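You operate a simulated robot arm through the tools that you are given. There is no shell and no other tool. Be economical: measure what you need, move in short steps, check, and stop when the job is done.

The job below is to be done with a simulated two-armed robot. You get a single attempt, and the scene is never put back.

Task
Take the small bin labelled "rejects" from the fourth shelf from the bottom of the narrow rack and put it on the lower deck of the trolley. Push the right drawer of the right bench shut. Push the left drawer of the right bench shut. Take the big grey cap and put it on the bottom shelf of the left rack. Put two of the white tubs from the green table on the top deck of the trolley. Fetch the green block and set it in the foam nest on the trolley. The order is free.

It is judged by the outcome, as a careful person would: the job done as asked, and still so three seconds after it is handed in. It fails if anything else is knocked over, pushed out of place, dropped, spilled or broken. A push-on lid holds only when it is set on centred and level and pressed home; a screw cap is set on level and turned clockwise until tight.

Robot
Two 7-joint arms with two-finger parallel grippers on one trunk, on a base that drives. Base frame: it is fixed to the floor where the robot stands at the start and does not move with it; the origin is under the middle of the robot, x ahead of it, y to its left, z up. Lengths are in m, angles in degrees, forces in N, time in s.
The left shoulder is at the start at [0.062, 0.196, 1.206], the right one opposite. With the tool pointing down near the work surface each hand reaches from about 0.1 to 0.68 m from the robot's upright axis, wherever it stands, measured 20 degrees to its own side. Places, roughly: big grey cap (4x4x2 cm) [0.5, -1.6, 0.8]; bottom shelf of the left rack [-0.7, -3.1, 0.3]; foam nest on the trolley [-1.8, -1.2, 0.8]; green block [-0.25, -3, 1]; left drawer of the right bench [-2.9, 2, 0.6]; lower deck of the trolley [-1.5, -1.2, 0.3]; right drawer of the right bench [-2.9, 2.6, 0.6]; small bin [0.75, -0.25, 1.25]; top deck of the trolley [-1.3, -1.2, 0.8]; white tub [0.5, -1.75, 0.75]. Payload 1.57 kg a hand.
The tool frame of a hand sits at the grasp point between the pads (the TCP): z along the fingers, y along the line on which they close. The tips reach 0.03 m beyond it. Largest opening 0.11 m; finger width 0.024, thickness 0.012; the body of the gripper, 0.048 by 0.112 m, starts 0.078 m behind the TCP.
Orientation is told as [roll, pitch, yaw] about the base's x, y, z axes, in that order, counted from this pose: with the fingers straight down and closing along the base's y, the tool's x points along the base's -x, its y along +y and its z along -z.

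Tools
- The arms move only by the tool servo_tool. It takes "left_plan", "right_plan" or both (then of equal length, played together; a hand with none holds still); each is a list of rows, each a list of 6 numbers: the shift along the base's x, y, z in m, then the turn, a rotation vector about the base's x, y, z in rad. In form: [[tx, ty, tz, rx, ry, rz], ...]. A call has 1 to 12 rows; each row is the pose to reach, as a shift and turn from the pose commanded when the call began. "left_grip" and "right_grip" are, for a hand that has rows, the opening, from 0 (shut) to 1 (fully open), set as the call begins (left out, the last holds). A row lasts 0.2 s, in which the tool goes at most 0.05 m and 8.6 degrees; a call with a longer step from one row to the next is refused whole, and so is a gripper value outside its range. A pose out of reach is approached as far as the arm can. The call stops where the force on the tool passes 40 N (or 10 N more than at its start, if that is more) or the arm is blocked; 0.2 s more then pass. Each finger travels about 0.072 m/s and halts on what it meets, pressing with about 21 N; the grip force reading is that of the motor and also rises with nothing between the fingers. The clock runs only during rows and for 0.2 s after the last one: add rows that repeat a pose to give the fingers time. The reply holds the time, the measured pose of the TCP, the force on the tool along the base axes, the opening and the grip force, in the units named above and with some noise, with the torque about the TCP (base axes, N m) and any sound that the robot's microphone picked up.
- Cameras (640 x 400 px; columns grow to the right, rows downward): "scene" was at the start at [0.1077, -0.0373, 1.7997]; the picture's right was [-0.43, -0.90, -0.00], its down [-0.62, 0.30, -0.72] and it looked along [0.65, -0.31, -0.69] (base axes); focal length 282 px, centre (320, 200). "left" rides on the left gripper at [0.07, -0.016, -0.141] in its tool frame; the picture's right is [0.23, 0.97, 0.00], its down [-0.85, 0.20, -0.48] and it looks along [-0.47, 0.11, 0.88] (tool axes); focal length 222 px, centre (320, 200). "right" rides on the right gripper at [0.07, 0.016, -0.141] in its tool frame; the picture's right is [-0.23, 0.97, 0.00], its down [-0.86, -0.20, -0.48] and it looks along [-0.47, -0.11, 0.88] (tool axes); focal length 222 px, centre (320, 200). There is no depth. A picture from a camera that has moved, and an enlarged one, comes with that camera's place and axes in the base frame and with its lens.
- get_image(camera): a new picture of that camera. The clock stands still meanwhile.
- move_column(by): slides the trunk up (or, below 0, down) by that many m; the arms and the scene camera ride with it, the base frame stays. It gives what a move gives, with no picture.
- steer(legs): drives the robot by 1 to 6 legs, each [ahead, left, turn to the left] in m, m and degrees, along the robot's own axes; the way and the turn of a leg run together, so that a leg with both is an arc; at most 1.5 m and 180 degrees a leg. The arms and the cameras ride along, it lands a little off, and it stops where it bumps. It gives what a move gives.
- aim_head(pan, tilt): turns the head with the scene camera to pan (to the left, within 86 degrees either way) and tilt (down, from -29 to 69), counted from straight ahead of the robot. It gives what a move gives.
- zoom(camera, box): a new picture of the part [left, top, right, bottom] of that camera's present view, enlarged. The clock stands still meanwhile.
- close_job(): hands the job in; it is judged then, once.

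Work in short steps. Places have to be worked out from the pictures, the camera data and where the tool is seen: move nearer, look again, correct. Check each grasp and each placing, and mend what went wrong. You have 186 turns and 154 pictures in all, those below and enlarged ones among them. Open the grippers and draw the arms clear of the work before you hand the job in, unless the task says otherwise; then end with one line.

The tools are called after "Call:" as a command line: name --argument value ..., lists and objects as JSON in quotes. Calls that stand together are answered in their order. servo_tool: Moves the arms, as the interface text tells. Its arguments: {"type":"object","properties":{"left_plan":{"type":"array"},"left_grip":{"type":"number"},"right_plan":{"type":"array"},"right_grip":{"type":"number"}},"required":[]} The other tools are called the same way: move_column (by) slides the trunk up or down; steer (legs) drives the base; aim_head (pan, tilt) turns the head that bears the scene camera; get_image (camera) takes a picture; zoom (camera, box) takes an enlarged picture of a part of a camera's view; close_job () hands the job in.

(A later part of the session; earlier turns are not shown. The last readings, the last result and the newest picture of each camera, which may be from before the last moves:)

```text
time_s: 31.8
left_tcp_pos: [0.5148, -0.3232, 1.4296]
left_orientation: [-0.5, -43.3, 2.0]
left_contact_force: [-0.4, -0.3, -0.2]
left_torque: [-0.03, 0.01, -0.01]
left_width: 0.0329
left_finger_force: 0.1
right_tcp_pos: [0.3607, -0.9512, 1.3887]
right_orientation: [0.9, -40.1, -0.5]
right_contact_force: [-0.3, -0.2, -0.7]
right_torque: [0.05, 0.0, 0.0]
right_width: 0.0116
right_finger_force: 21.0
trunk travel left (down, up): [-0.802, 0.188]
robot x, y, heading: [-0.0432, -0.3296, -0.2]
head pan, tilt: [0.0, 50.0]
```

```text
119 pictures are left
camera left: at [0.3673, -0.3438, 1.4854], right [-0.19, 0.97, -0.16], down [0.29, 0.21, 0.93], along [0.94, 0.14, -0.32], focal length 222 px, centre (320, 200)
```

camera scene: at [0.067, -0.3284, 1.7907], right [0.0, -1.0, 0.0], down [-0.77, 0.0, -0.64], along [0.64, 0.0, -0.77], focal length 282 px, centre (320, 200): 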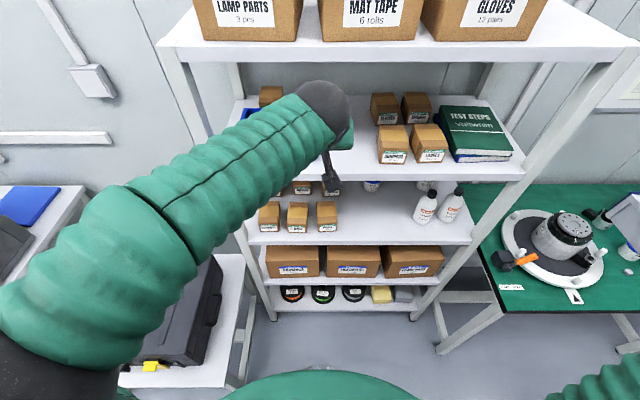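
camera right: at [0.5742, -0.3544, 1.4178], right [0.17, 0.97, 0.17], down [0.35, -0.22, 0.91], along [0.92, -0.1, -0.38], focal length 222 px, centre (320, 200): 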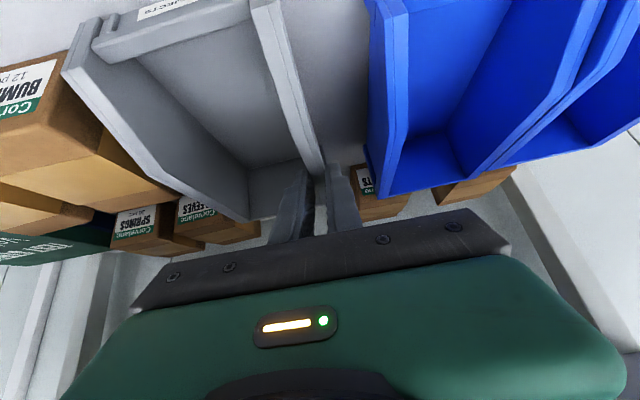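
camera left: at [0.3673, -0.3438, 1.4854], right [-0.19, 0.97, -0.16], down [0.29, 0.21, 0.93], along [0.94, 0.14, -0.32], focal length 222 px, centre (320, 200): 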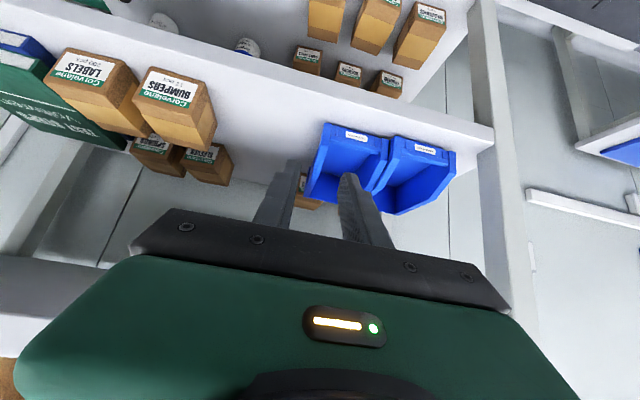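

Returns' right wall centre is y≈−0.319. Move in to straddle it at x≈0.69, z≈1.347.

Call:
servo_tool --left_plan '[[0.035, 0.001, 0.0, 0, 0, 0], [0.07, 0.002, -0.0, 0, 0, 0], [0.105, 0.003, -0.01, 0, 0, 0], [0.13, 0.003, -0.03, 0, 0, 0], [0.155, 0.003, -0.055, 0, 0, 0], [0.177, 0.003, -0.082, 0, 0, 0], [0.177, 0.003, -0.082, 0, 0, 0]]'

Call:
get_image --camera "left"

```text
time_s: 33.6
left_tcp_pos: [0.6924, -0.3217, 1.3574]
left_orientation: [-1.2, -44.5, 2.5]
left_contact_force: [-7.3, -1.8, 24.5]
left_torque: [0.34, -0.02, 0.16]
left_width: 0.0318
left_finger_force: 0.0
right_tcp_pos: [0.3607, -0.949, 1.389]
right_orientation: [0.9, -40.0, -0.4]
right_contact_force: [-0.2, 1.2, -1.6]
right_torque: [0.02, 0.03, 0.04]
right_width: 0.0114
right_finger_force: 20.8
trunk travel left (down, up): [-0.802, 0.188]
robot x, y, heading: [-0.0426, -0.3307, 0.1]
head pan, tilt: [0.0, 50.0]
stopped in row 7 (left hand): the force on the tool passed its limit at 41 N (the readings are from after the stop); the commanded pose is now the measured one
```

```text
118 pictures are left
camera left: at [0.5434, -0.3417, 1.4101], right [-0.19, 0.97, -0.17], down [0.27, 0.22, 0.94], along [0.94, 0.13, -0.3], focal length 222 px, centre (320, 200)
```

left: 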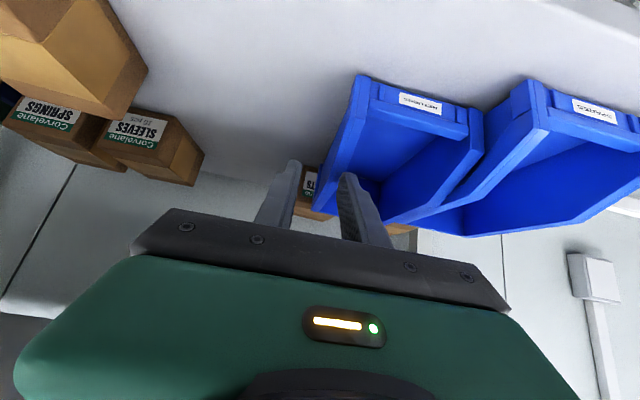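

Contact force up: the inner finger seems to have landed on the wall rim (wall is a bit further toward +y). Back off and look.

Call:
servo_tool --left_plan '[[-0.008, 0, 0.012, 0, 0, 0], [-0.02, 0, 0.03, 0, 0, 0], [-0.04, 0, 0.045, 0, 0, 0], [-0.07, 0, 0.06, 0, 0, 0], [-0.07, 0, 0.06, 0, 0, 0]]'

Call:
get_image --camera "left"

Call:
zoom --camera "scene" --box '[200, 60, 360, 160]'

```text
time_s: 34.8
left_tcp_pos: [0.625, -0.3221, 1.4095]
left_orientation: [-0.9, -43.7, 2.1]
left_contact_force: [-0.1, 0.5, 0.0]
left_torque: [0.0, 0.01, -0.01]
left_width: 0.0331
left_finger_force: 0.1
right_tcp_pos: [0.3616, -0.9485, 1.387]
right_orientation: [1.0, -39.9, -0.4]
right_contact_force: [0.4, 0.0, -1.1]
right_torque: [0.07, 0.03, 0.06]
right_width: 0.0113
right_finger_force: 21.1
trunk travel left (down, up): [-0.802, 0.188]
robot x, y, heading: [-0.0451, -0.3277, 0.0]
head pan, tilt: [0.0, 50.0]
```

```text
117 pictures are left
camera left: at [0.4758, -0.3419, 1.4649], right [-0.19, 0.97, -0.17], down [0.28, 0.22, 0.93], along [0.94, 0.13, -0.31], focal length 222 px, centre (320, 200)
```

left: 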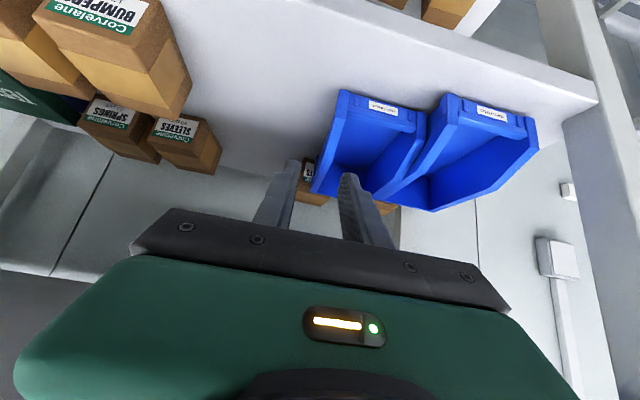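

```text
4.00 times, centred on (280, 110) of scene
camera zoom: at [0.0691, -0.3337, 1.7905], right [0.0, -1.0, 0.0], down [-0.77, 0.0, -0.64], along [0.64, 0.0, -0.77], focal length 1126 px, centre (480, 560)
```

zoom: 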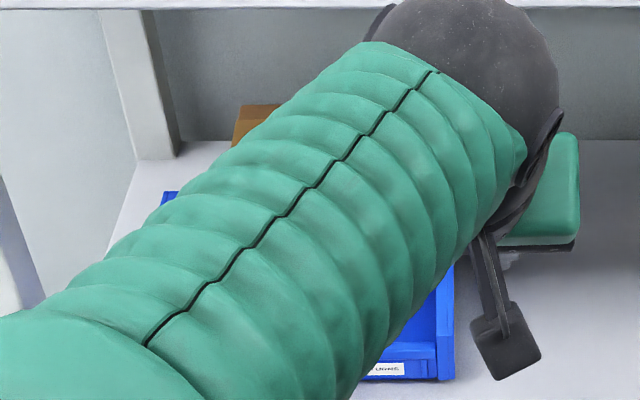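

Wall is actually at y −0.3155…−0.305. Shift +0.013 in y, open slightly more, and descend again.

Call:
servo_tool --left_plan '[[0, 0.013, 0.0, 0, 0, 0], [0.02, 0.013, -0.015, 0, 0, 0], [0.045, 0.013, -0.035, 0, 0, 0], [0.066, 0.013, -0.062, 0, 0, 0], [0.066, 0.013, -0.062, 0, 0, 0]]' --left_grip 0.38

Call:
get_image --camera "left"

```text
time_s: 36.0
left_tcp_pos: [0.6886, -0.3089, 1.3495]
left_orientation: [-0.8, -43.7, 2.3]
left_contact_force: [0.2, 0.4, 1.0]
left_torque: [0.0, 0.0, 0.03]
left_width: 0.0418
left_finger_force: 0.1
right_tcp_pos: [0.3601, -0.9503, 1.3877]
right_orientation: [0.9, -40.0, -0.5]
right_contact_force: [-0.2, -0.3, -0.9]
right_torque: [0.06, -0.02, 0.03]
right_width: 0.0114
right_finger_force: 21.3
trunk travel left (down, up): [-0.802, 0.188]
robot x, y, heading: [-0.043, -0.3259, -0.1]
head pan, tilt: [0.0, 50.0]
```

```text
115 pictures are left
camera left: at [0.5406, -0.3291, 1.4042], right [-0.19, 0.97, -0.17], down [0.28, 0.22, 0.94], along [0.94, 0.13, -0.31], focal length 222 px, centre (320, 200)
```

left: 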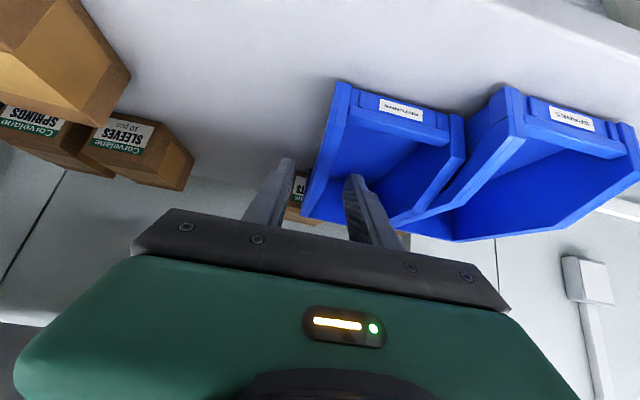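

Fingers straddle the wall. Close gently, slide (−0.012, −0.021), and reopen.

Call:
servo_tool --left_plan '[[0, 0, 0, 0, 0, 0], [0, 0, 0, 0, 0, 0], [-0.003, -0.006, 0.0, 0, 0, 0], [-0.007, -0.013, 0.0, 0, 0, 0], [-0.012, -0.021, 0.0, 0, 0, 0], [-0.012, -0.021, 0.0, 0, 0, 0]]' --left_grip 0

Call:
servo_tool --left_plan '[[0, 0, 0, 0, 0, 0], [0, 0, 0, 0, 0, 0], [-0.005, 0, 0.01, 0, 0, 0], [-0.02, 0, 0.03, 0, 0, 0], [-0.05, 0, 0.055, 0, 0, 0], [-0.09, 0, 0.07, 0, 0, 0], [-0.13, 0, 0.08, 0, 0, 0], [-0.17, 0, 0.08, 0, 0, 0], [-0.2, 0, 0.08, 0, 0, 0]]' --left_grip 0.38

Call:
servo_tool --left_plan '[[-0.03, 0.03, 0, 0, 0, 0], [-0.06, 0.06, 0, 0, 0, 0], [-0.09, 0.09, 0, 0, 0, 0], [-0.12, 0.12, 0, 0, 0, 0], [-0.15, 0.15, 0, 0, 0, 0]]'

Call:
zoom --camera "scene" --box '[200, 60, 360, 160]'

```text
time_s: 37.4
left_tcp_pos: [0.6772, -0.3307, 1.3477]
left_orientation: [-0.8, -43.7, 2.2]
left_contact_force: [-0.1, -1.1, 0.6]
left_torque: [0.05, -0.01, 0.0]
left_width: 0.0114
left_finger_force: 21.0
right_tcp_pos: [0.3612, -0.9501, 1.3887]
right_orientation: [0.9, -40.0, -0.5]
right_contact_force: [-0.2, 1.4, -0.6]
right_torque: [0.06, -0.01, 0.0]
right_width: 0.011
right_finger_force: 21.0
trunk travel left (down, up): [-0.802, 0.188]
robot x, y, heading: [-0.0395, -0.3313, -0.1]
head pan, tilt: [0.0, 50.0]
```

```text
time_s: 39.4
left_tcp_pos: [0.4751, -0.3294, 1.4293]
left_orientation: [-0.9, -43.9, 2.3]
left_contact_force: [-0.7, 0.5, 0.2]
left_torque: [-0.04, -0.04, 0.01]
left_width: 0.0421
left_finger_force: 0.1
right_tcp_pos: [0.3607, -0.9496, 1.3878]
right_orientation: [0.9, -40.1, -0.5]
right_contact_force: [-0.3, -0.2, -0.5]
right_torque: [0.05, 0.0, 0.0]
right_width: 0.0114
right_finger_force: 21.4
trunk travel left (down, up): [-0.802, 0.188]
robot x, y, heading: [-0.0439, -0.3283, -0.1]
head pan, tilt: [0.0, 50.0]
```

```text
time_s: 40.6
left_tcp_pos: [0.4029, -0.2603, 1.4279]
left_orientation: [-0.7, -43.7, 2.1]
left_contact_force: [-0.7, -0.9, -1.1]
left_torque: [-0.01, 0.02, -0.03]
left_width: 0.0418
left_finger_force: 0.2
left hand out of reach, approached as far as the arm can: row 3, 4, 5
right_tcp_pos: [0.3608, -0.953, 1.387]
right_orientation: [1.1, -40.0, -0.6]
right_contact_force: [-0.6, 0.5, -1.0]
right_torque: [0.03, -0.03, -0.02]
right_width: 0.0114
right_finger_force: 20.5
trunk travel left (down, up): [-0.802, 0.188]
robot x, y, heading: [-0.0428, -0.3286, 0.0]
head pan, tilt: [0.0, 50.0]
```

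```text
4.00 times, centred on (280, 110) of scene
camera zoom: at [0.0671, -0.3369, 1.7907], right [0.0, -1.0, 0.0], down [-0.77, 0.0, -0.64], along [0.64, 0.0, -0.77], focal length 1126 px, centre (480, 560)
```

zoom: 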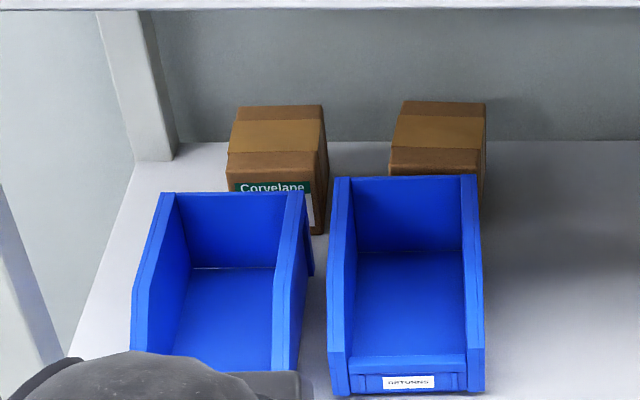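

Returns is back in place (within about a cm). Now carry the grey bin toward the trolley: back off, turn right, and look.

Call:
steer --legs '[[-0.5, 0, 0], [0, 0, -90], [0, -0.5, 0]]'

Call:
aim_head --pan -25 --tilt 30

Call:
get_image --camera "scene"

```text
time_s: 49.9
left_tcp_pos: [-0.9504, -0.7828, 1.4277]
left_orientation: [-1.5, -43.7, -86.4]
left_contact_force: [-0.1, -0.4, 0.5]
left_torque: [0.02, -0.01, -0.01]
left_width: 0.0415
left_finger_force: 0.1
right_tcp_pos: [-1.6448, -0.7504, 1.3932]
right_orientation: [0.3, -40.0, -89.3]
right_contact_force: [0.3, -0.3, -1.4]
right_torque: [0.05, -0.06, -0.02]
right_width: 0.0112
right_finger_force: 20.9
trunk travel left (down, up): [-0.802, 0.188]
robot x, y, heading: [-1.0396, -0.336, -89.2]
head pan, tilt: [0.0, 50.0]
```

```text
time_s: 50.8
left_tcp_pos: [-0.9523, -0.7825, 1.4281]
left_orientation: [-1.2, -43.7, -86.7]
left_contact_force: [1.1, 0.0, 0.8]
left_torque: [0.02, -0.01, -0.01]
left_width: 0.0417
left_finger_force: 0.1
right_tcp_pos: [-1.6468, -0.7519, 1.393]
right_orientation: [0.4, -40.2, -89.2]
right_contact_force: [0.5, 0.0, -0.8]
right_torque: [0.02, -0.04, -0.01]
right_width: 0.0113
right_finger_force: 21.5
trunk travel left (down, up): [-0.802, 0.188]
robot x, y, heading: [-1.0392, -0.3394, -89.2]
head pan, tilt: [-25.0, 30.0]
```

```text
113 pictures are left
camera scene: at [-1.072, -0.4528, 1.8203], right [-0.91, 0.41, 0.0], down [0.2, 0.46, -0.87], along [-0.36, -0.79, -0.5], focal length 282 px, centre (320, 200)
```

scene: 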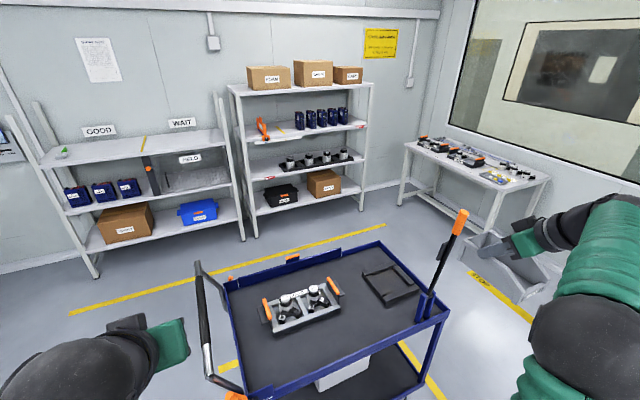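

Trolley spans x −1.05…−1.9, y −1.0…−1.48. I lower the trunk 0.6 to see the lower deck.

Call:
move_column --by -0.6

Call:
aim_head --pan -30 --tilt 35

Call:
get_image --camera "scene"

Call:
get_image --camera "right"

```text
refused: -0.6 is not a number from -0.4 to 0.4
```

```text
time_s: 51.4
left_tcp_pos: [-0.9606, -0.7839, 1.4297]
left_orientation: [-0.9, -43.7, -86.9]
left_contact_force: [-0.2, -0.5, -0.2]
left_torque: [0.01, -0.03, -0.01]
left_width: 0.0417
left_finger_force: 0.0
right_tcp_pos: [-1.6545, -0.7512, 1.3902]
right_orientation: [0.9, -40.1, -89.5]
right_contact_force: [-0.1, 0.2, -1.6]
right_torque: [-0.01, -0.05, -0.02]
right_width: 0.0112
right_finger_force: 20.9
trunk travel left (down, up): [-0.802, 0.188]
robot x, y, heading: [-1.0394, -0.3391, -89.1]
head pan, tilt: [-30.0, 35.0]
```

```text
112 pictures are left
camera scene: at [-1.0897, -0.4475, 1.8123], right [-0.87, 0.49, 0.0], down [0.28, 0.5, -0.82], along [-0.4, -0.71, -0.58], focal length 282 px, centre (320, 200)
```

scene: 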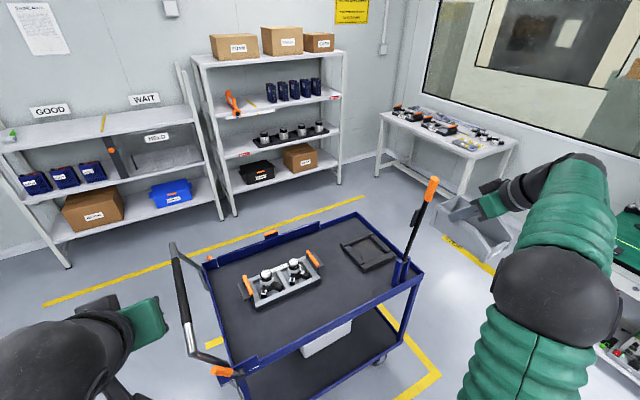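

```text
111 pictures are left
camera right: at [-1.6417, -0.607, 1.4525], right [0.97, -0.16, 0.16], down [-0.2, -0.35, 0.91], along [-0.09, -0.92, -0.37], focal length 222 px, centre (320, 200)
```

right: 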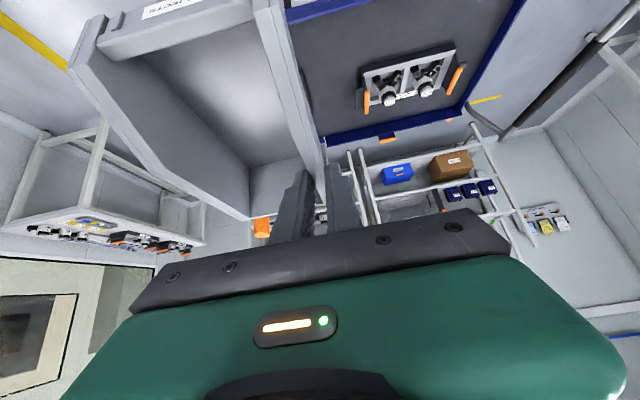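

Lower the trunk in two steps (max 0.4 each) and look at the lower deck.

Call:
move_column --by -0.4

Call:
move_column --by -0.3

Call:
get_image --camera "scene"

```text
time_s: 55.3
left_tcp_pos: [-0.9604, -0.7827, 1.0285]
left_orientation: [-0.7, -43.8, -86.9]
left_contact_force: [0.7, -0.4, 0.1]
left_torque: [-0.01, 0.0, -0.02]
left_width: 0.042
left_finger_force: 0.0
right_tcp_pos: [-1.6528, -0.7516, 0.9884]
right_orientation: [0.7, -40.1, -89.6]
right_contact_force: [0.4, -1.2, -2.1]
right_torque: [0.04, -0.04, -0.03]
right_width: 0.0112
right_finger_force: 21.1
trunk travel left (down, up): [-0.402, 0.588]
robot x, y, heading: [-1.04, -0.3379, -89.0]
head pan, tilt: [-30.0, 35.0]
```

```text
time_s: 58.3
left_tcp_pos: [-0.9607, -0.7834, 0.727]
left_orientation: [-0.8, -43.6, -86.9]
left_contact_force: [-1.0, -0.6, 0.5]
left_torque: [0.0, 0.01, 0.01]
left_width: 0.0416
left_finger_force: 0.1
right_tcp_pos: [-1.6525, -0.7503, 0.6885]
right_orientation: [0.8, -40.0, -89.5]
right_contact_force: [0.1, -0.3, -0.8]
right_torque: [-0.03, -0.05, 0.01]
right_width: 0.0113
right_finger_force: 21.3
trunk travel left (down, up): [-0.102, 0.888]
robot x, y, heading: [-1.0426, -0.3365, -89.1]
head pan, tilt: [-30.0, 35.0]
```

```text
110 pictures are left
camera scene: at [-1.085, -0.4468, 1.1124], right [-0.87, 0.49, 0.0], down [0.28, 0.5, -0.82], along [-0.4, -0.71, -0.58], focal length 282 px, centre (320, 200)
```

scene: 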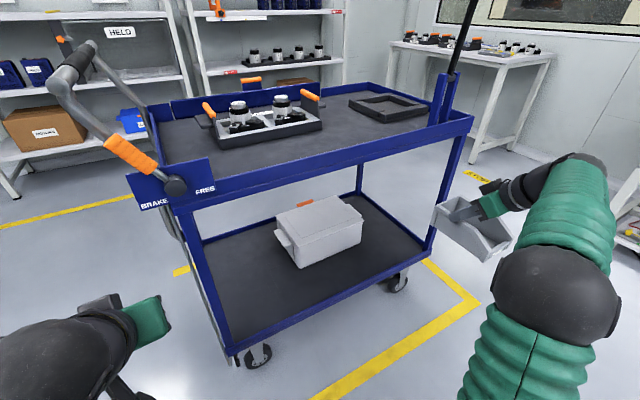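

Lower deck is free on the near-left: x −1.07…−1.35. I'll target bin there (TCP ≈ −1.18, −1.17). Retract left hand and swing the right hand inward/lower, then drive.

Call:
servo_tool --left_plan '[[0.03, 0.03, 0, 0, 0, 0], [0.06, 0.06, 0, 0, 0, 0], [0.09, 0.09, 0, 0, 0, 0], [0.12, 0.12, 0, 0, 0, 0], [0.15, 0.14, 0, 0, 0, 0], [0.18, 0.16, 0, 0, 0, 0]]' --right_plan '[[0.04, 0.0, -0.02, 0, 0, 0], [0.08, 0, -0.04, 0, 0, 0], [0.12, 0, -0.06, 0, 0, 0], [0.16, 0, -0.08, 0, 0, 0], [0.2, 0, -0.1, 0, 0, 0], [0.24, 0, -0.12, 0, 0, 0]]'

Call:
steer --legs '[[0.05, 0.14, -0.9]]'

Call:
get_image --camera "scene"

```text
time_s: 59.7
left_tcp_pos: [-0.8778, -0.8043, 0.67]
left_orientation: [-1.0, -43.9, -86.9]
left_contact_force: [-0.4, -0.3, -0.2]
left_torque: [0.05, 0.0, 0.01]
left_width: 0.0417
left_finger_force: 0.1
left hand out of reach, approached as far as the arm can: row 1, 2, 3, 4, 5, 6
right_tcp_pos: [-1.4119, -0.7478, 0.57]
right_orientation: [0.7, -40.0, -89.5]
right_contact_force: [0.9, 0.3, -1.1]
right_torque: [-0.05, -0.01, -0.02]
right_width: 0.0111
right_finger_force: 20.9
trunk travel left (down, up): [-0.102, 0.888]
robot x, y, heading: [-1.0422, -0.3367, -89.0]
head pan, tilt: [-30.0, 35.0]
```

```text
time_s: 61.0
left_tcp_pos: [-0.748, -0.8572, 0.6701]
left_orientation: [-0.6, -43.7, -87.9]
left_contact_force: [0.2, -0.1, 0.3]
left_torque: [0.04, 0.01, -0.02]
left_width: 0.0419
left_finger_force: 0.1
right_tcp_pos: [-1.2817, -0.7916, 0.5685]
right_orientation: [0.9, -40.0, -90.4]
right_contact_force: [-0.1, -0.1, -1.2]
right_torque: [0.0, -0.08, 0.02]
right_width: 0.0114
right_finger_force: 21.4
trunk travel left (down, up): [-0.102, 0.888]
robot x, y, heading: [-0.9035, -0.3891, -90.0]
head pan, tilt: [-30.0, 35.0]
```

```text
109 pictures are left
camera scene: at [-0.9482, -0.4957, 1.1123], right [-0.87, 0.5, 0.0], down [0.29, 0.5, -0.82], along [-0.41, -0.71, -0.58], focal length 282 px, centre (320, 200)
```

scene: 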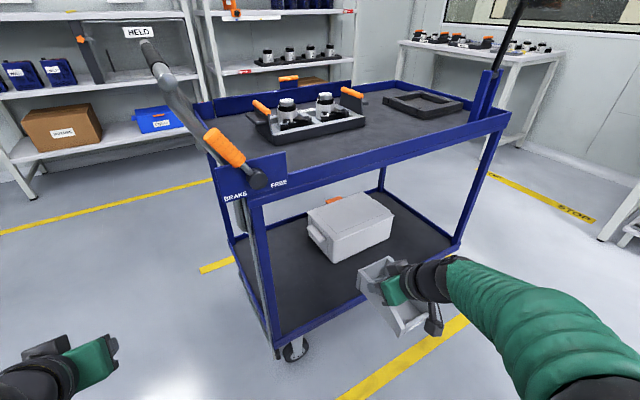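

Lower the bin to ~0.46 (TCP), centre it at x −1.19, creep ahead, then extend over the lower deck.

Call:
servo_tool --right_plan '[[0.03, 0, -0.03, 0, 0, 0], [0.06, 0, -0.06, 0, 0, 0], [0.09, 0, -0.095, 0, 0, 0], [0.09, 0, -0.1, 0, 0, 0]]'

Call:
steer --legs '[[0.08, 0, 0]]'

Call:
servo_tool --right_plan '[[0, -0.04, 0, 0, 0, 0], [0, -0.08, 0, 0, 0, 0], [0, -0.12, 0, 0, 0, 0], [0, -0.16, 0, 0, 0, 0], [0, -0.2, 0, 0, 0, 0], [0, -0.24, 0, 0, 0, 0], [0, -0.28, 0, 0, 0, 0], [0, -0.31, 0, 0, 0, 0], [0, -0.31, 0, 0, 0, 0]]'

Call:
get_image --camera "scene"

Call:
get_image --camera "right"

```text
time_s: 62.0
left_tcp_pos: [-0.747, -0.8561, 0.6696]
left_orientation: [-0.8, -43.7, -87.7]
left_contact_force: [-0.1, 0.8, 0.2]
left_torque: [-0.02, 0.02, -0.01]
left_width: 0.0418
left_finger_force: 0.0
right_tcp_pos: [-1.2018, -0.8177, 0.4777]
right_orientation: [0.7, -39.9, -90.5]
right_contact_force: [0.7, 0.1, -1.1]
right_torque: [0.03, -0.04, 0.01]
right_width: 0.011
right_finger_force: 20.9
right hand out of reach, approached as far as the arm can: row 2, 3, 4
trunk travel left (down, up): [-0.102, 0.888]
robot x, y, heading: [-0.9042, -0.3864, -89.9]
head pan, tilt: [-30.0, 35.0]
```

```text
time_s: 63.1
left_tcp_pos: [-0.7477, -0.9377, 0.6689]
left_orientation: [-0.8, -43.7, -87.7]
left_contact_force: [0.4, 0.1, -0.1]
left_torque: [-0.04, 0.0, 0.01]
left_width: 0.0416
left_finger_force: 0.1
right_tcp_pos: [-1.2027, -0.8993, 0.4786]
right_orientation: [0.6, -40.0, -90.4]
right_contact_force: [0.3, -0.2, -0.7]
right_torque: [0.0, -0.06, -0.01]
right_width: 0.011
right_finger_force: 21.3
trunk travel left (down, up): [-0.102, 0.888]
robot x, y, heading: [-0.9017, -0.4671, -90.1]
head pan, tilt: [-30.0, 35.0]
```

```text
time_s: 65.1
left_tcp_pos: [-0.7476, -0.9366, 0.6694]
left_orientation: [-0.9, -43.7, -87.7]
left_contact_force: [0.3, -0.7, -0.1]
left_torque: [-0.01, 0.0, 0.02]
left_width: 0.0417
left_finger_force: 0.0
right_tcp_pos: [-1.2014, -1.2111, 0.4777]
right_orientation: [0.7, -39.8, -90.4]
right_contact_force: [0.4, -0.9, -0.9]
right_torque: [-0.02, -0.05, -0.03]
right_width: 0.0115
right_finger_force: 20.9
trunk travel left (down, up): [-0.102, 0.888]
robot x, y, heading: [-0.9037, -0.4706, -89.9]
head pan, tilt: [-30.0, 35.0]
```

```text
108 pictures are left
camera scene: at [-0.9453, -0.5781, 1.1123], right [-0.87, 0.5, 0.0], down [0.29, 0.5, -0.82], along [-0.41, -0.71, -0.58], focal length 282 px, centre (320, 200)
```

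scene: 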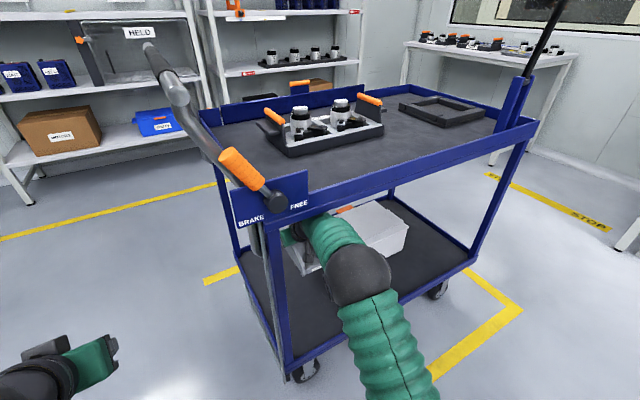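

```text
107 pictures are left
camera right: at [-1.1869, -1.0665, 0.5415], right [0.97, -0.17, 0.16], down [-0.21, -0.35, 0.91], along [-0.1, -0.92, -0.38], focal length 222 px, centre (320, 200)
```

right: 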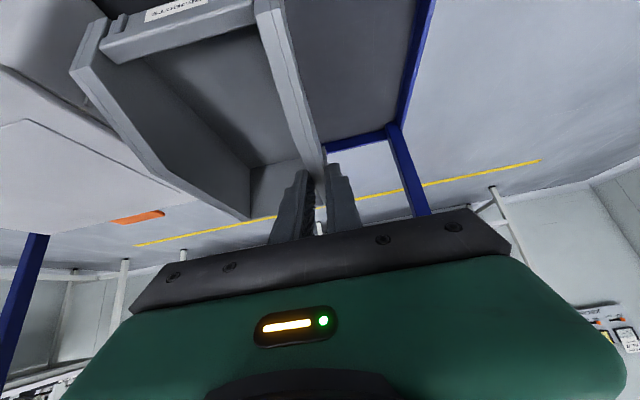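

Bin is over the deck. Shift 3.5 cm away from the tote and lower.

Call:
servo_tool --right_plan '[[0.02, 0.0, -0.02, 0, 0, 0], [0.035, 0.0, -0.04, 0, 0, 0], [0.035, 0.0, -0.06, 0, 0, 0], [0.035, 0.0, -0.08, 0, 0, 0], [0.035, 0.0, -0.1, 0, 0, 0], [0.035, 0.0, -0.1, 0, 0, 0]]'

Call:
get_image --camera "right"

Call:
zoom --camera "scene" --box '[230, 180, 430, 320]'

```text
time_s: 66.5
left_tcp_pos: [-0.7462, -0.9378, 0.6696]
left_orientation: [-0.9, -43.7, -87.6]
left_contact_force: [-0.1, 0.2, 0.6]
left_torque: [-0.01, 0.04, -0.04]
left_width: 0.042
left_finger_force: 0.1
right_tcp_pos: [-1.1665, -1.21, 0.3788]
right_orientation: [0.7, -39.9, -90.5]
right_contact_force: [-0.1, 0.1, -1.4]
right_torque: [0.03, -0.04, 0.0]
right_width: 0.0117
right_finger_force: 21.2
trunk travel left (down, up): [-0.102, 0.888]
robot x, y, heading: [-0.8997, -0.467, -90.0]
head pan, tilt: [-30.0, 35.0]
```

```text
106 pictures are left
camera right: at [-1.1514, -1.0659, 0.4423], right [0.97, -0.17, 0.16], down [-0.21, -0.35, 0.91], along [-0.1, -0.92, -0.38], focal length 222 px, centre (320, 200)
```

right: 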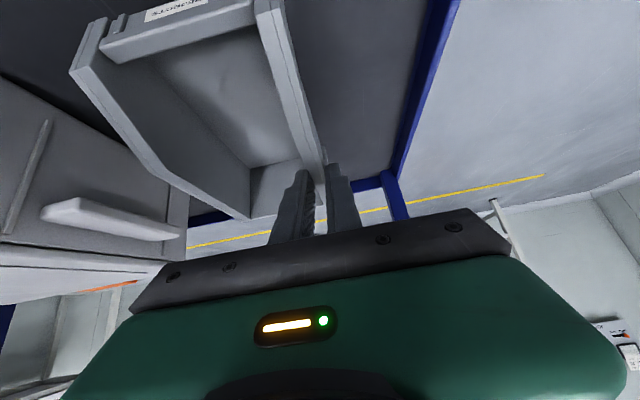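

```text
2.86 times, centred on (330, 250) of scene
camera zoom: at [-0.9453, -0.5782, 1.1123], right [-0.87, 0.5, 0.0], down [0.29, 0.5, -0.82], along [-0.41, -0.71, -0.58], focal length 805 px, centre (291, 57)
```

zoom: 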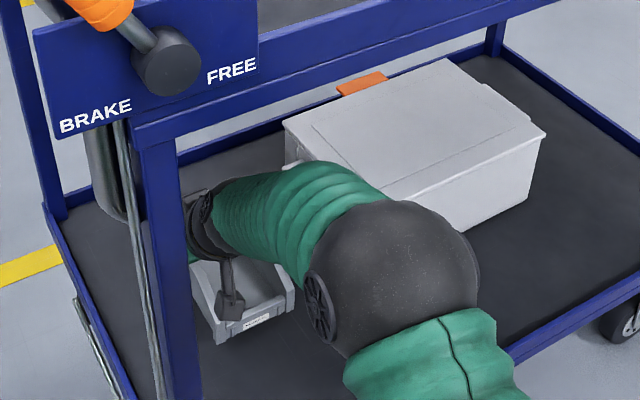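

Clear of the tote. Continue down in small steps until contact.

Call:
servo_tool --right_plan '[[0, 0, -0.008, 0, 0, 0], [0, 0, -0.016, 0, 0, 0], [0, 0, -0.024, 0, 0, 0], [0, 0, -0.032, 0, 0, 0], [0, 0, -0.04, 0, 0, 0], [0, 0, -0.046, 0, 0, 0], [0, 0, -0.046, 0, 0, 0]]'

Call:
zoom --camera "scene" --box '[230, 220, 390, 320]'

```text
time_s: 68.1
left_tcp_pos: [-0.7469, -0.9355, 0.6708]
left_orientation: [-1.0, -43.8, -87.6]
left_contact_force: [-0.2, 0.1, 0.4]
left_torque: [0.02, 0.01, 0.02]
left_width: 0.0419
left_finger_force: 0.0
right_tcp_pos: [-1.1655, -1.2092, 0.3348]
right_orientation: [0.6, -40.1, -90.4]
right_contact_force: [-1.1, -3.0, 14.7]
right_torque: [-0.16, 0.27, 0.03]
right_width: 0.0117
right_finger_force: 20.7
trunk travel left (down, up): [-0.102, 0.888]
robot x, y, heading: [-0.9016, -0.4702, -90.1]
head pan, tilt: [-30.0, 35.0]
```

```text
4.00 times, centred on (310, 270) of scene
camera zoom: at [-0.9444, -0.5751, 1.1126], right [-0.87, 0.5, 0.0], down [0.29, 0.5, -0.82], along [-0.41, -0.71, -0.57], focal length 1126 px, centre (360, -80)
```

zoom: 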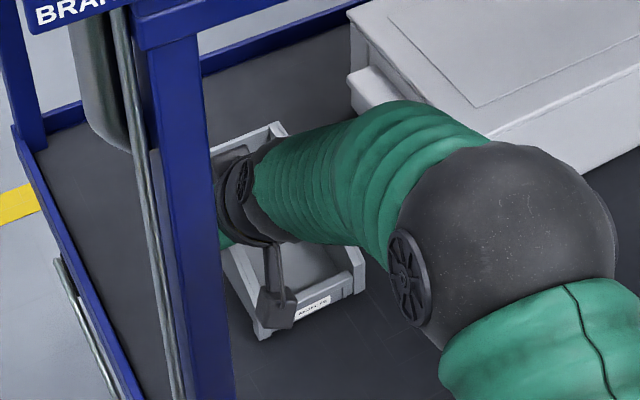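

Bin is resting on the deck (15 N). Open partially and withdraw back along the fingers.

Call:
servo_tool --right_plan '[[0, 0, 0, 0, 0, 0], [0, 0, 0, 0, 0, 0], [0, 0.01, 0.012, 0, 0, 0], [0, 0.03, 0.035, 0, 0, 0], [0, 0.06, 0.065, 0, 0, 0], [0, 0.1, 0.08, 0, 0, 0], [0, 0.15, 0.085, 0, 0, 0], [0, 0.2, 0.085, 0, 0, 0], [0, 0.25, 0.085, 0, 0, 0], [0, 0.3, 0.085, 0, 0, 0], [0, 0.33, 0.085, 0, 0, 0]]' --right_grip 0.35

Call:
zoom --camera "scene" --box '[200, 180, 440, 330]'

```text
refused: row 7 steps farther than a row can; nothing moved
```

```text
2.67 times, centred on (320, 255) of scene
camera zoom: at [-0.9444, -0.5751, 1.1126], right [-0.87, 0.5, 0.0], down [0.29, 0.5, -0.82], along [-0.41, -0.71, -0.57], focal length 751 px, centre (320, 53)
```

zoom: 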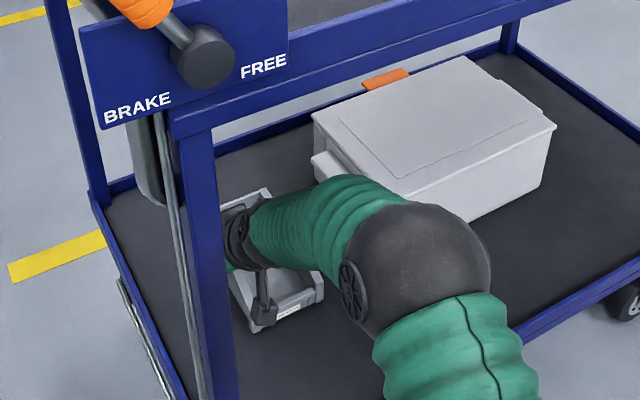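

Same withdrawal with smaller steps.

Call:
servo_tool --right_plan '[[0, 0, 0, 0, 0, 0], [0, 0, 0, 0, 0, 0], [0, 0.01, 0.012, 0, 0, 0], [0, 0.03, 0.035, 0, 0, 0], [0, 0.055, 0.06, 0, 0, 0], [0, 0.09, 0.08, 0, 0, 0], [0, 0.13, 0.085, 0, 0, 0], [0, 0.175, 0.085, 0, 0, 0], [0, 0.22, 0.085, 0, 0, 0], [0, 0.265, 0.085, 0, 0, 0], [0, 0.31, 0.085, 0, 0, 0]]' --right_grip 0.35

Call:
zoom --camera "scene" --box '[200, 180, 440, 330]'

```text
time_s: 70.5
left_tcp_pos: [-0.7465, -0.9374, 0.6691]
left_orientation: [-0.9, -43.8, -87.7]
left_contact_force: [-0.2, -0.8, 0.0]
left_torque: [0.0, -0.01, -0.03]
left_width: 0.0415
left_finger_force: 0.0
right_tcp_pos: [-1.1696, -0.9198, 0.4173]
right_orientation: [0.8, -39.8, -90.4]
right_contact_force: [0.2, -0.1, -0.3]
right_torque: [0.02, 0.01, -0.01]
right_width: 0.0384
right_finger_force: 0.1
right hand out of reach, approached as far as the arm can: row 11
trunk travel left (down, up): [-0.102, 0.888]
robot x, y, heading: [-0.901, -0.4706, -90.1]
head pan, tilt: [-30.0, 35.0]
```

```text
2.67 times, centred on (320, 255) of scene
camera zoom: at [-0.9452, -0.5773, 1.1124], right [-0.87, 0.5, 0.0], down [0.29, 0.5, -0.82], along [-0.41, -0.71, -0.57], focal length 751 px, centre (320, 53)
```

zoom: 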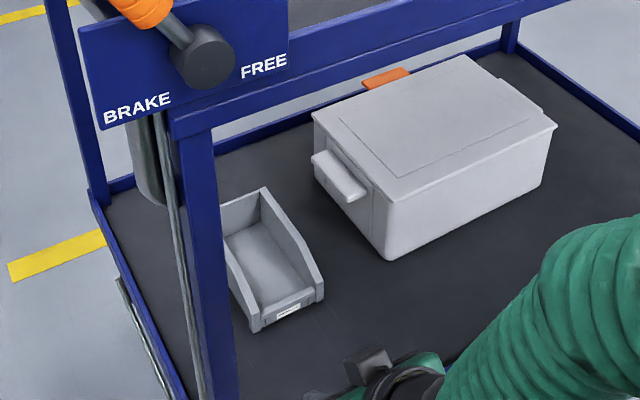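

Bin is placed well. Back away, raise the trunk, and head for the green table.

Call:
steer --legs '[[-0.3, 0, 0]]'

Call:
move_column --by 0.4

Call:
move_column --by 0.2

Call:
steer --legs '[[0, 0, 90], [0.6, 0, 0]]'

Call:
aim_head --pan -60 --tilt 35

Call:
get_image --camera "scene"

```text
time_s: 72.5
left_tcp_pos: [-0.7456, -0.6397, 0.6695]
left_orientation: [-0.8, -43.7, -87.8]
left_contact_force: [0.0, 0.3, -0.3]
left_torque: [-0.01, -0.02, -0.01]
left_width: 0.0417
left_finger_force: 0.1
right_tcp_pos: [-1.1693, -0.6222, 0.4183]
right_orientation: [0.9, -39.8, -90.5]
right_contact_force: [-0.9, 0.0, 0.0]
right_torque: [-0.03, 0.0, -0.02]
right_width: 0.0384
right_finger_force: 0.0
trunk travel left (down, up): [-0.102, 0.888]
robot x, y, heading: [-0.8969, -0.172, -90.0]
head pan, tilt: [-30.0, 35.0]
```

```text
time_s: 76.4
left_tcp_pos: [-0.7466, -0.6409, 1.0686]
left_orientation: [-0.8, -43.7, -87.7]
left_contact_force: [-0.2, -0.2, 0.2]
left_torque: [-0.03, 0.02, 0.0]
left_width: 0.042
left_finger_force: 0.0
right_tcp_pos: [-1.1706, -0.6231, 0.8169]
right_orientation: [0.7, -39.9, -90.4]
right_contact_force: [0.2, 0.7, -0.1]
right_torque: [-0.02, 0.01, -0.02]
right_width: 0.0386
right_finger_force: 0.0
trunk travel left (down, up): [-0.502, 0.488]
robot x, y, heading: [-0.8993, -0.169, -89.9]
head pan, tilt: [-30.0, 35.0]
```

```text
time_s: 78.5
left_tcp_pos: [-0.7472, -0.6409, 1.2701]
left_orientation: [-0.9, -43.7, -87.7]
left_contact_force: [-0.3, 0.2, 0.0]
left_torque: [-0.01, 0.01, 0.01]
left_width: 0.0416
left_finger_force: 0.1
right_tcp_pos: [-1.1717, -0.6232, 1.0175]
right_orientation: [0.9, -39.9, -90.3]
right_contact_force: [-0.2, -0.1, 0.0]
right_torque: [-0.02, -0.01, 0.0]
right_width: 0.0383
right_finger_force: 0.0
trunk travel left (down, up): [-0.702, 0.288]
robot x, y, heading: [-0.9033, -0.1737, -89.9]
head pan, tilt: [-30.0, 35.0]
```

```text
time_s: 85.8
left_tcp_pos: [0.1657, -0.012, 1.2695]
left_orientation: [-0.9, -43.7, 2.6]
left_contact_force: [0.3, -0.9, -0.6]
left_torque: [0.01, -0.04, -0.01]
left_width: 0.0422
left_finger_force: 0.1
right_tcp_pos: [0.1509, -0.435, 1.018]
right_orientation: [0.8, -39.9, -0.1]
right_contact_force: [0.4, 0.2, -0.5]
right_torque: [0.01, -0.02, -0.01]
right_width: 0.0386
right_finger_force: 0.1
trunk travel left (down, up): [-0.702, 0.288]
robot x, y, heading: [-0.2978, -0.1679, 0.6]
head pan, tilt: [-30.0, 35.0]
```

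```text
time_s: 86.7
left_tcp_pos: [0.1667, -0.0119, 1.2695]
left_orientation: [-1.0, -43.6, 2.7]
left_contact_force: [-0.7, 0.2, -0.1]
left_torque: [-0.01, 0.01, 0.05]
left_width: 0.0418
left_finger_force: 0.0
right_tcp_pos: [0.1529, -0.4352, 1.0181]
right_orientation: [0.8, -39.9, -0.1]
right_contact_force: [0.4, -0.7, 1.3]
right_torque: [0.01, -0.02, 0.0]
right_width: 0.0386
right_finger_force: 0.0
trunk travel left (down, up): [-0.702, 0.288]
robot x, y, heading: [-0.3027, -0.17, 0.3]
head pan, tilt: [-60.0, 35.0]
```

```text
101 pictures are left
camera scene: at [-0.2235, -0.2454, 1.7124], right [-0.86, -0.51, 0.0], down [-0.29, 0.5, -0.82], along [0.41, -0.71, -0.57], focal length 282 px, centre (320, 200)
```

scene: 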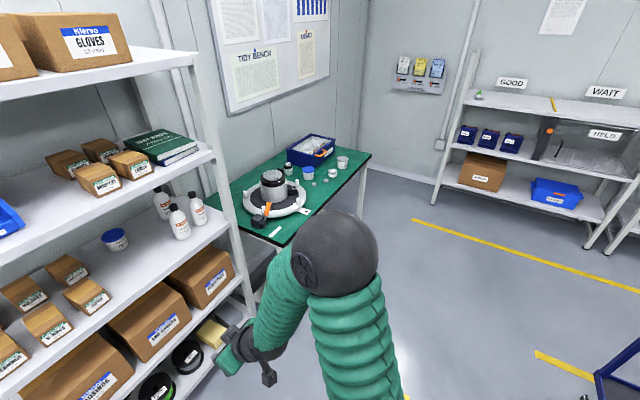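

Zoom on the green table.

Call:
zoom --camera "scene" --box '[230, 120, 390, 240]'

```text
3.33 times, centred on (310, 180) of scene
camera zoom: at [-0.2235, -0.2454, 1.7124], right [-0.86, -0.51, 0.0], down [-0.29, 0.5, -0.82], along [0.41, -0.71, -0.57], focal length 939 px, centre (353, 267)
```

zoom: 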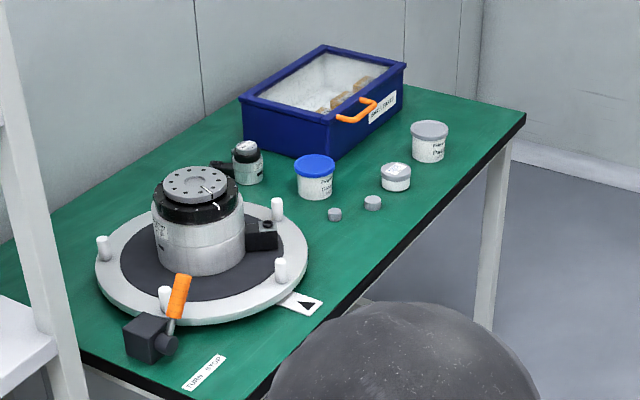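

Table near edge x≈0.43. Tubs ≈ blue-lid (0.67,−1.64), small (0.535,−1.73), big (0.535,−1.88); caps near (0.59,−1.58),(0.55,−1.655). Drive over in front of them.

Call:
steer --legs '[[0, -1.45, 0], [0.2, 0, 0]]'

Call:
aim_head --pan -10 --tilt 55

Call:
get_image --camera "scene"

```text
time_s: 95.1
left_tcp_pos: [0.3739, -1.467, 1.2715]
left_orientation: [-0.9, -43.8, 2.7]
left_contact_force: [0.3, -0.7, 0.6]
left_torque: [0.0, -0.01, 0.02]
left_width: 0.0417
left_finger_force: 0.2
right_tcp_pos: [0.3587, -1.8912, 1.0189]
right_orientation: [0.7, -40.1, -0.3]
right_contact_force: [-0.6, -0.7, -0.4]
right_torque: [0.02, -0.02, -0.01]
right_width: 0.0382
right_finger_force: 0.1
trunk travel left (down, up): [-0.702, 0.288]
robot x, y, heading: [-0.0911, -1.623, 0.2]
head pan, tilt: [-60.0, 35.0]
```

```text
time_s: 96.3
left_tcp_pos: [0.3762, -1.4658, 1.2706]
left_orientation: [-0.9, -43.7, 2.5]
left_contact_force: [0.4, -0.7, 0.9]
left_torque: [0.01, 0.0, 0.02]
left_width: 0.0419
left_finger_force: 0.0
right_tcp_pos: [0.361, -1.8893, 1.0178]
right_orientation: [0.7, -39.9, -0.1]
right_contact_force: [0.7, 0.0, -0.3]
right_torque: [0.01, -0.02, 0.0]
right_width: 0.0385
right_finger_force: 0.0
trunk travel left (down, up): [-0.702, 0.288]
robot x, y, heading: [-0.0894, -1.625, 0.3]
head pan, tilt: [-10.0, 55.0]
```

```text
99 pictures are left
camera scene: at [0.011, -1.6358, 1.6843], right [-0.17, -0.99, 0.0], down [-0.81, 0.14, -0.57], along [0.57, -0.1, -0.82], focal length 282 px, centre (320, 200)
```

scene: 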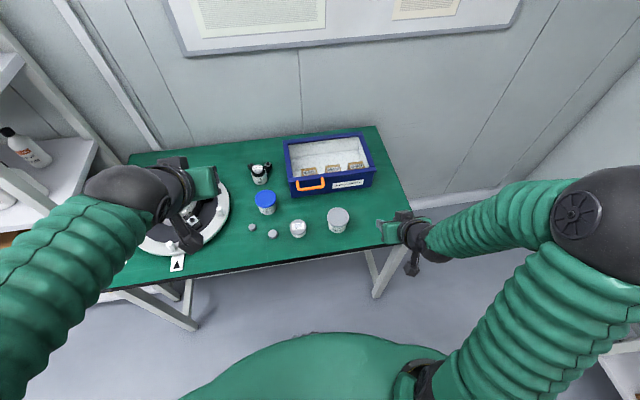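

Call:
zoom --camera "scene" --box '[230, 155, 390, 255]'

```text
4.00 times, centred on (310, 205) of scene
camera zoom: at [0.011, -1.6358, 1.6843], right [-0.17, -0.99, 0.0], down [-0.81, 0.14, -0.57], along [0.57, -0.1, -0.82], focal length 1126 px, centre (360, 180)
```

zoom: 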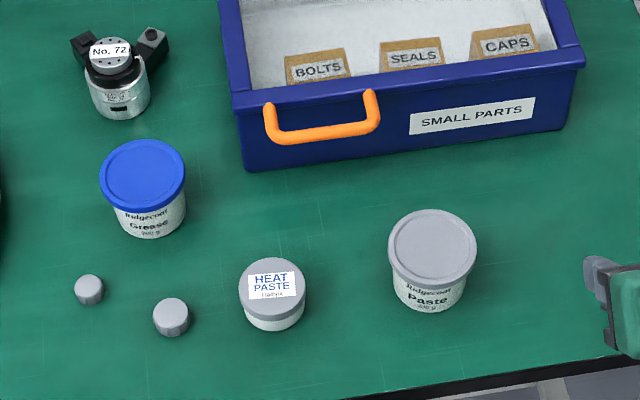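

Big grey cap is the larger one at ≈(0.507,−1.556); I'll take the two Ridgecoat tubs (Grease ≈(0.62,−1.545), Paste ≈(0.50,−1.785)), table z≈0.80. Drive up 0.1 m and turn both tools downward above them.

Call:
steer --legs '[[0.1, 0, 0]]'

Call:
servo_tool --right_plan '[[0, 0.013, 0, 0, 0.1, 0], [0, 0.026, 0, 0, 0.2, 0], [0, 0.04, 0, 0, 0.3, 0], [0.01, 0.055, 0, 0, 0.4, 0], [0.02, 0.07, -0.01, 0, 0.5, 0], [0.03, 0.085, -0.02, 0, 0.6, 0], [0.04, 0.1, -0.03, 0, 0.7, 0], [0.04, 0.104, -0.03, 0, 0.7, 0], [0.04, 0.104, -0.03, 0, 0.7, 0]]' --right_grip 1 --left_plan '[[0.01, -0.01, -0.03, 0, 0.1, 0], [0.02, -0.02, -0.06, 0, 0.2, -0.01], [0.04, -0.03, -0.09, 0, 0.3, -0.02], [0.06, -0.04, -0.12, 0, 0.4, -0.03], [0.08, -0.05, -0.15, 0, 0.5, -0.04], [0.1, -0.06, -0.17, 0, 0.6, -0.04], [0.12, -0.07, -0.19, 0, 0.7, -0.04], [0.14, -0.079, -0.2, 0, 0.76, -0.04], [0.14, -0.079, -0.2, 0, 0.76, -0.04]]' --left_grip 1

Call:
get_image --camera "right"

Call:
get_image --camera "left"

Call:
get_image --camera "scene"

```text
time_s: 97.5
left_tcp_pos: [0.4725, -1.4659, 1.2714]
left_orientation: [-0.9, -44.0, 2.6]
left_contact_force: [-1.1, 1.1, 0.5]
left_torque: [-0.02, 0.0, -0.01]
left_width: 0.0419
left_finger_force: 0.1
right_tcp_pos: [0.4591, -1.8894, 1.0205]
right_orientation: [0.7, -40.1, -0.1]
right_contact_force: [-0.6, 0.9, 0.5]
right_torque: [0.02, -0.05, -0.07]
right_width: 0.0385
right_finger_force: 0.0
trunk travel left (down, up): [-0.702, 0.288]
robot x, y, heading: [0.0092, -1.6221, 0.4]
head pan, tilt: [-10.0, 55.0]
```

```text
time_s: 99.5
left_tcp_pos: [0.6159, -1.5449, 1.0705]
left_orientation: [0.0, -0.2, -0.2]
left_contact_force: [-0.3, -0.6, -0.1]
left_torque: [-0.01, 0.02, -0.04]
left_width: 0.11
left_finger_force: 0.1
right_tcp_pos: [0.5009, -1.7852, 0.9878]
right_orientation: [0.7, 0.2, -0.1]
right_contact_force: [-0.7, -0.3, -0.3]
right_torque: [0.03, -0.01, 0.02]
right_width: 0.1101
right_finger_force: 0.0
trunk travel left (down, up): [-0.702, 0.288]
robot x, y, heading: [0.0065, -1.618, 0.4]
head pan, tilt: [-10.0, 55.0]
```

```text
97 pictures are left
camera right: at [0.4307, -1.7711, 1.1299], right [0.23, 0.97, 0.01], down [0.86, -0.21, 0.47], along [0.46, -0.1, -0.88], focal length 222 px, centre (320, 200)
```

right: 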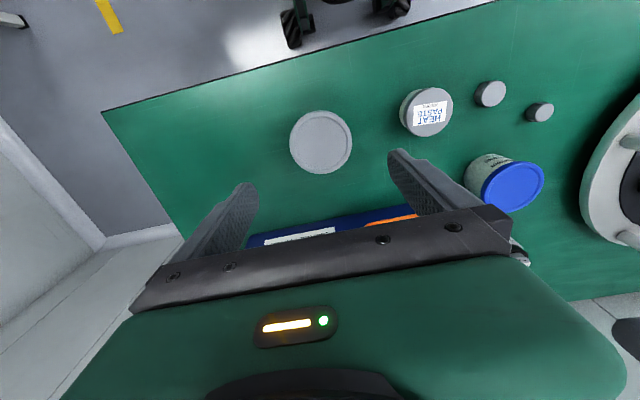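

```text
96 pictures are left
camera left: at [0.5456, -1.561, 1.2121], right [-0.22, 0.97, 0.0], down [0.85, 0.2, 0.48], along [0.47, 0.11, -0.88], focal length 222 px, centre (320, 200)
```

left: 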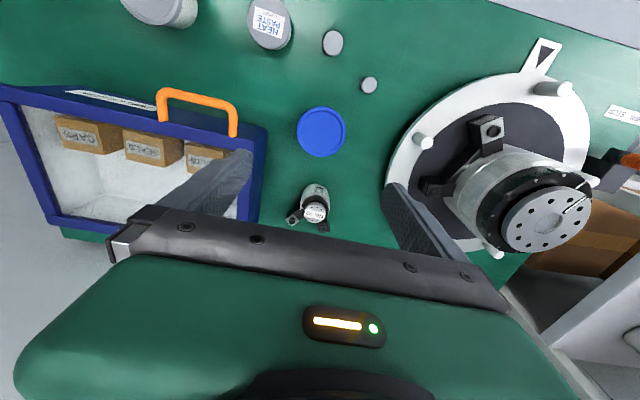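

```text
95 pictures are left
camera scene: at [0.1131, -1.6354, 1.6842], right [-0.17, -0.99, 0.0], down [-0.81, 0.14, -0.57], along [0.56, -0.1, -0.82], focal length 282 px, centre (320, 200)
```

scene: 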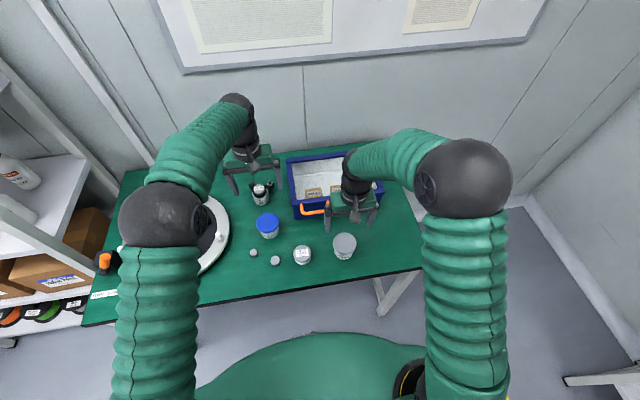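

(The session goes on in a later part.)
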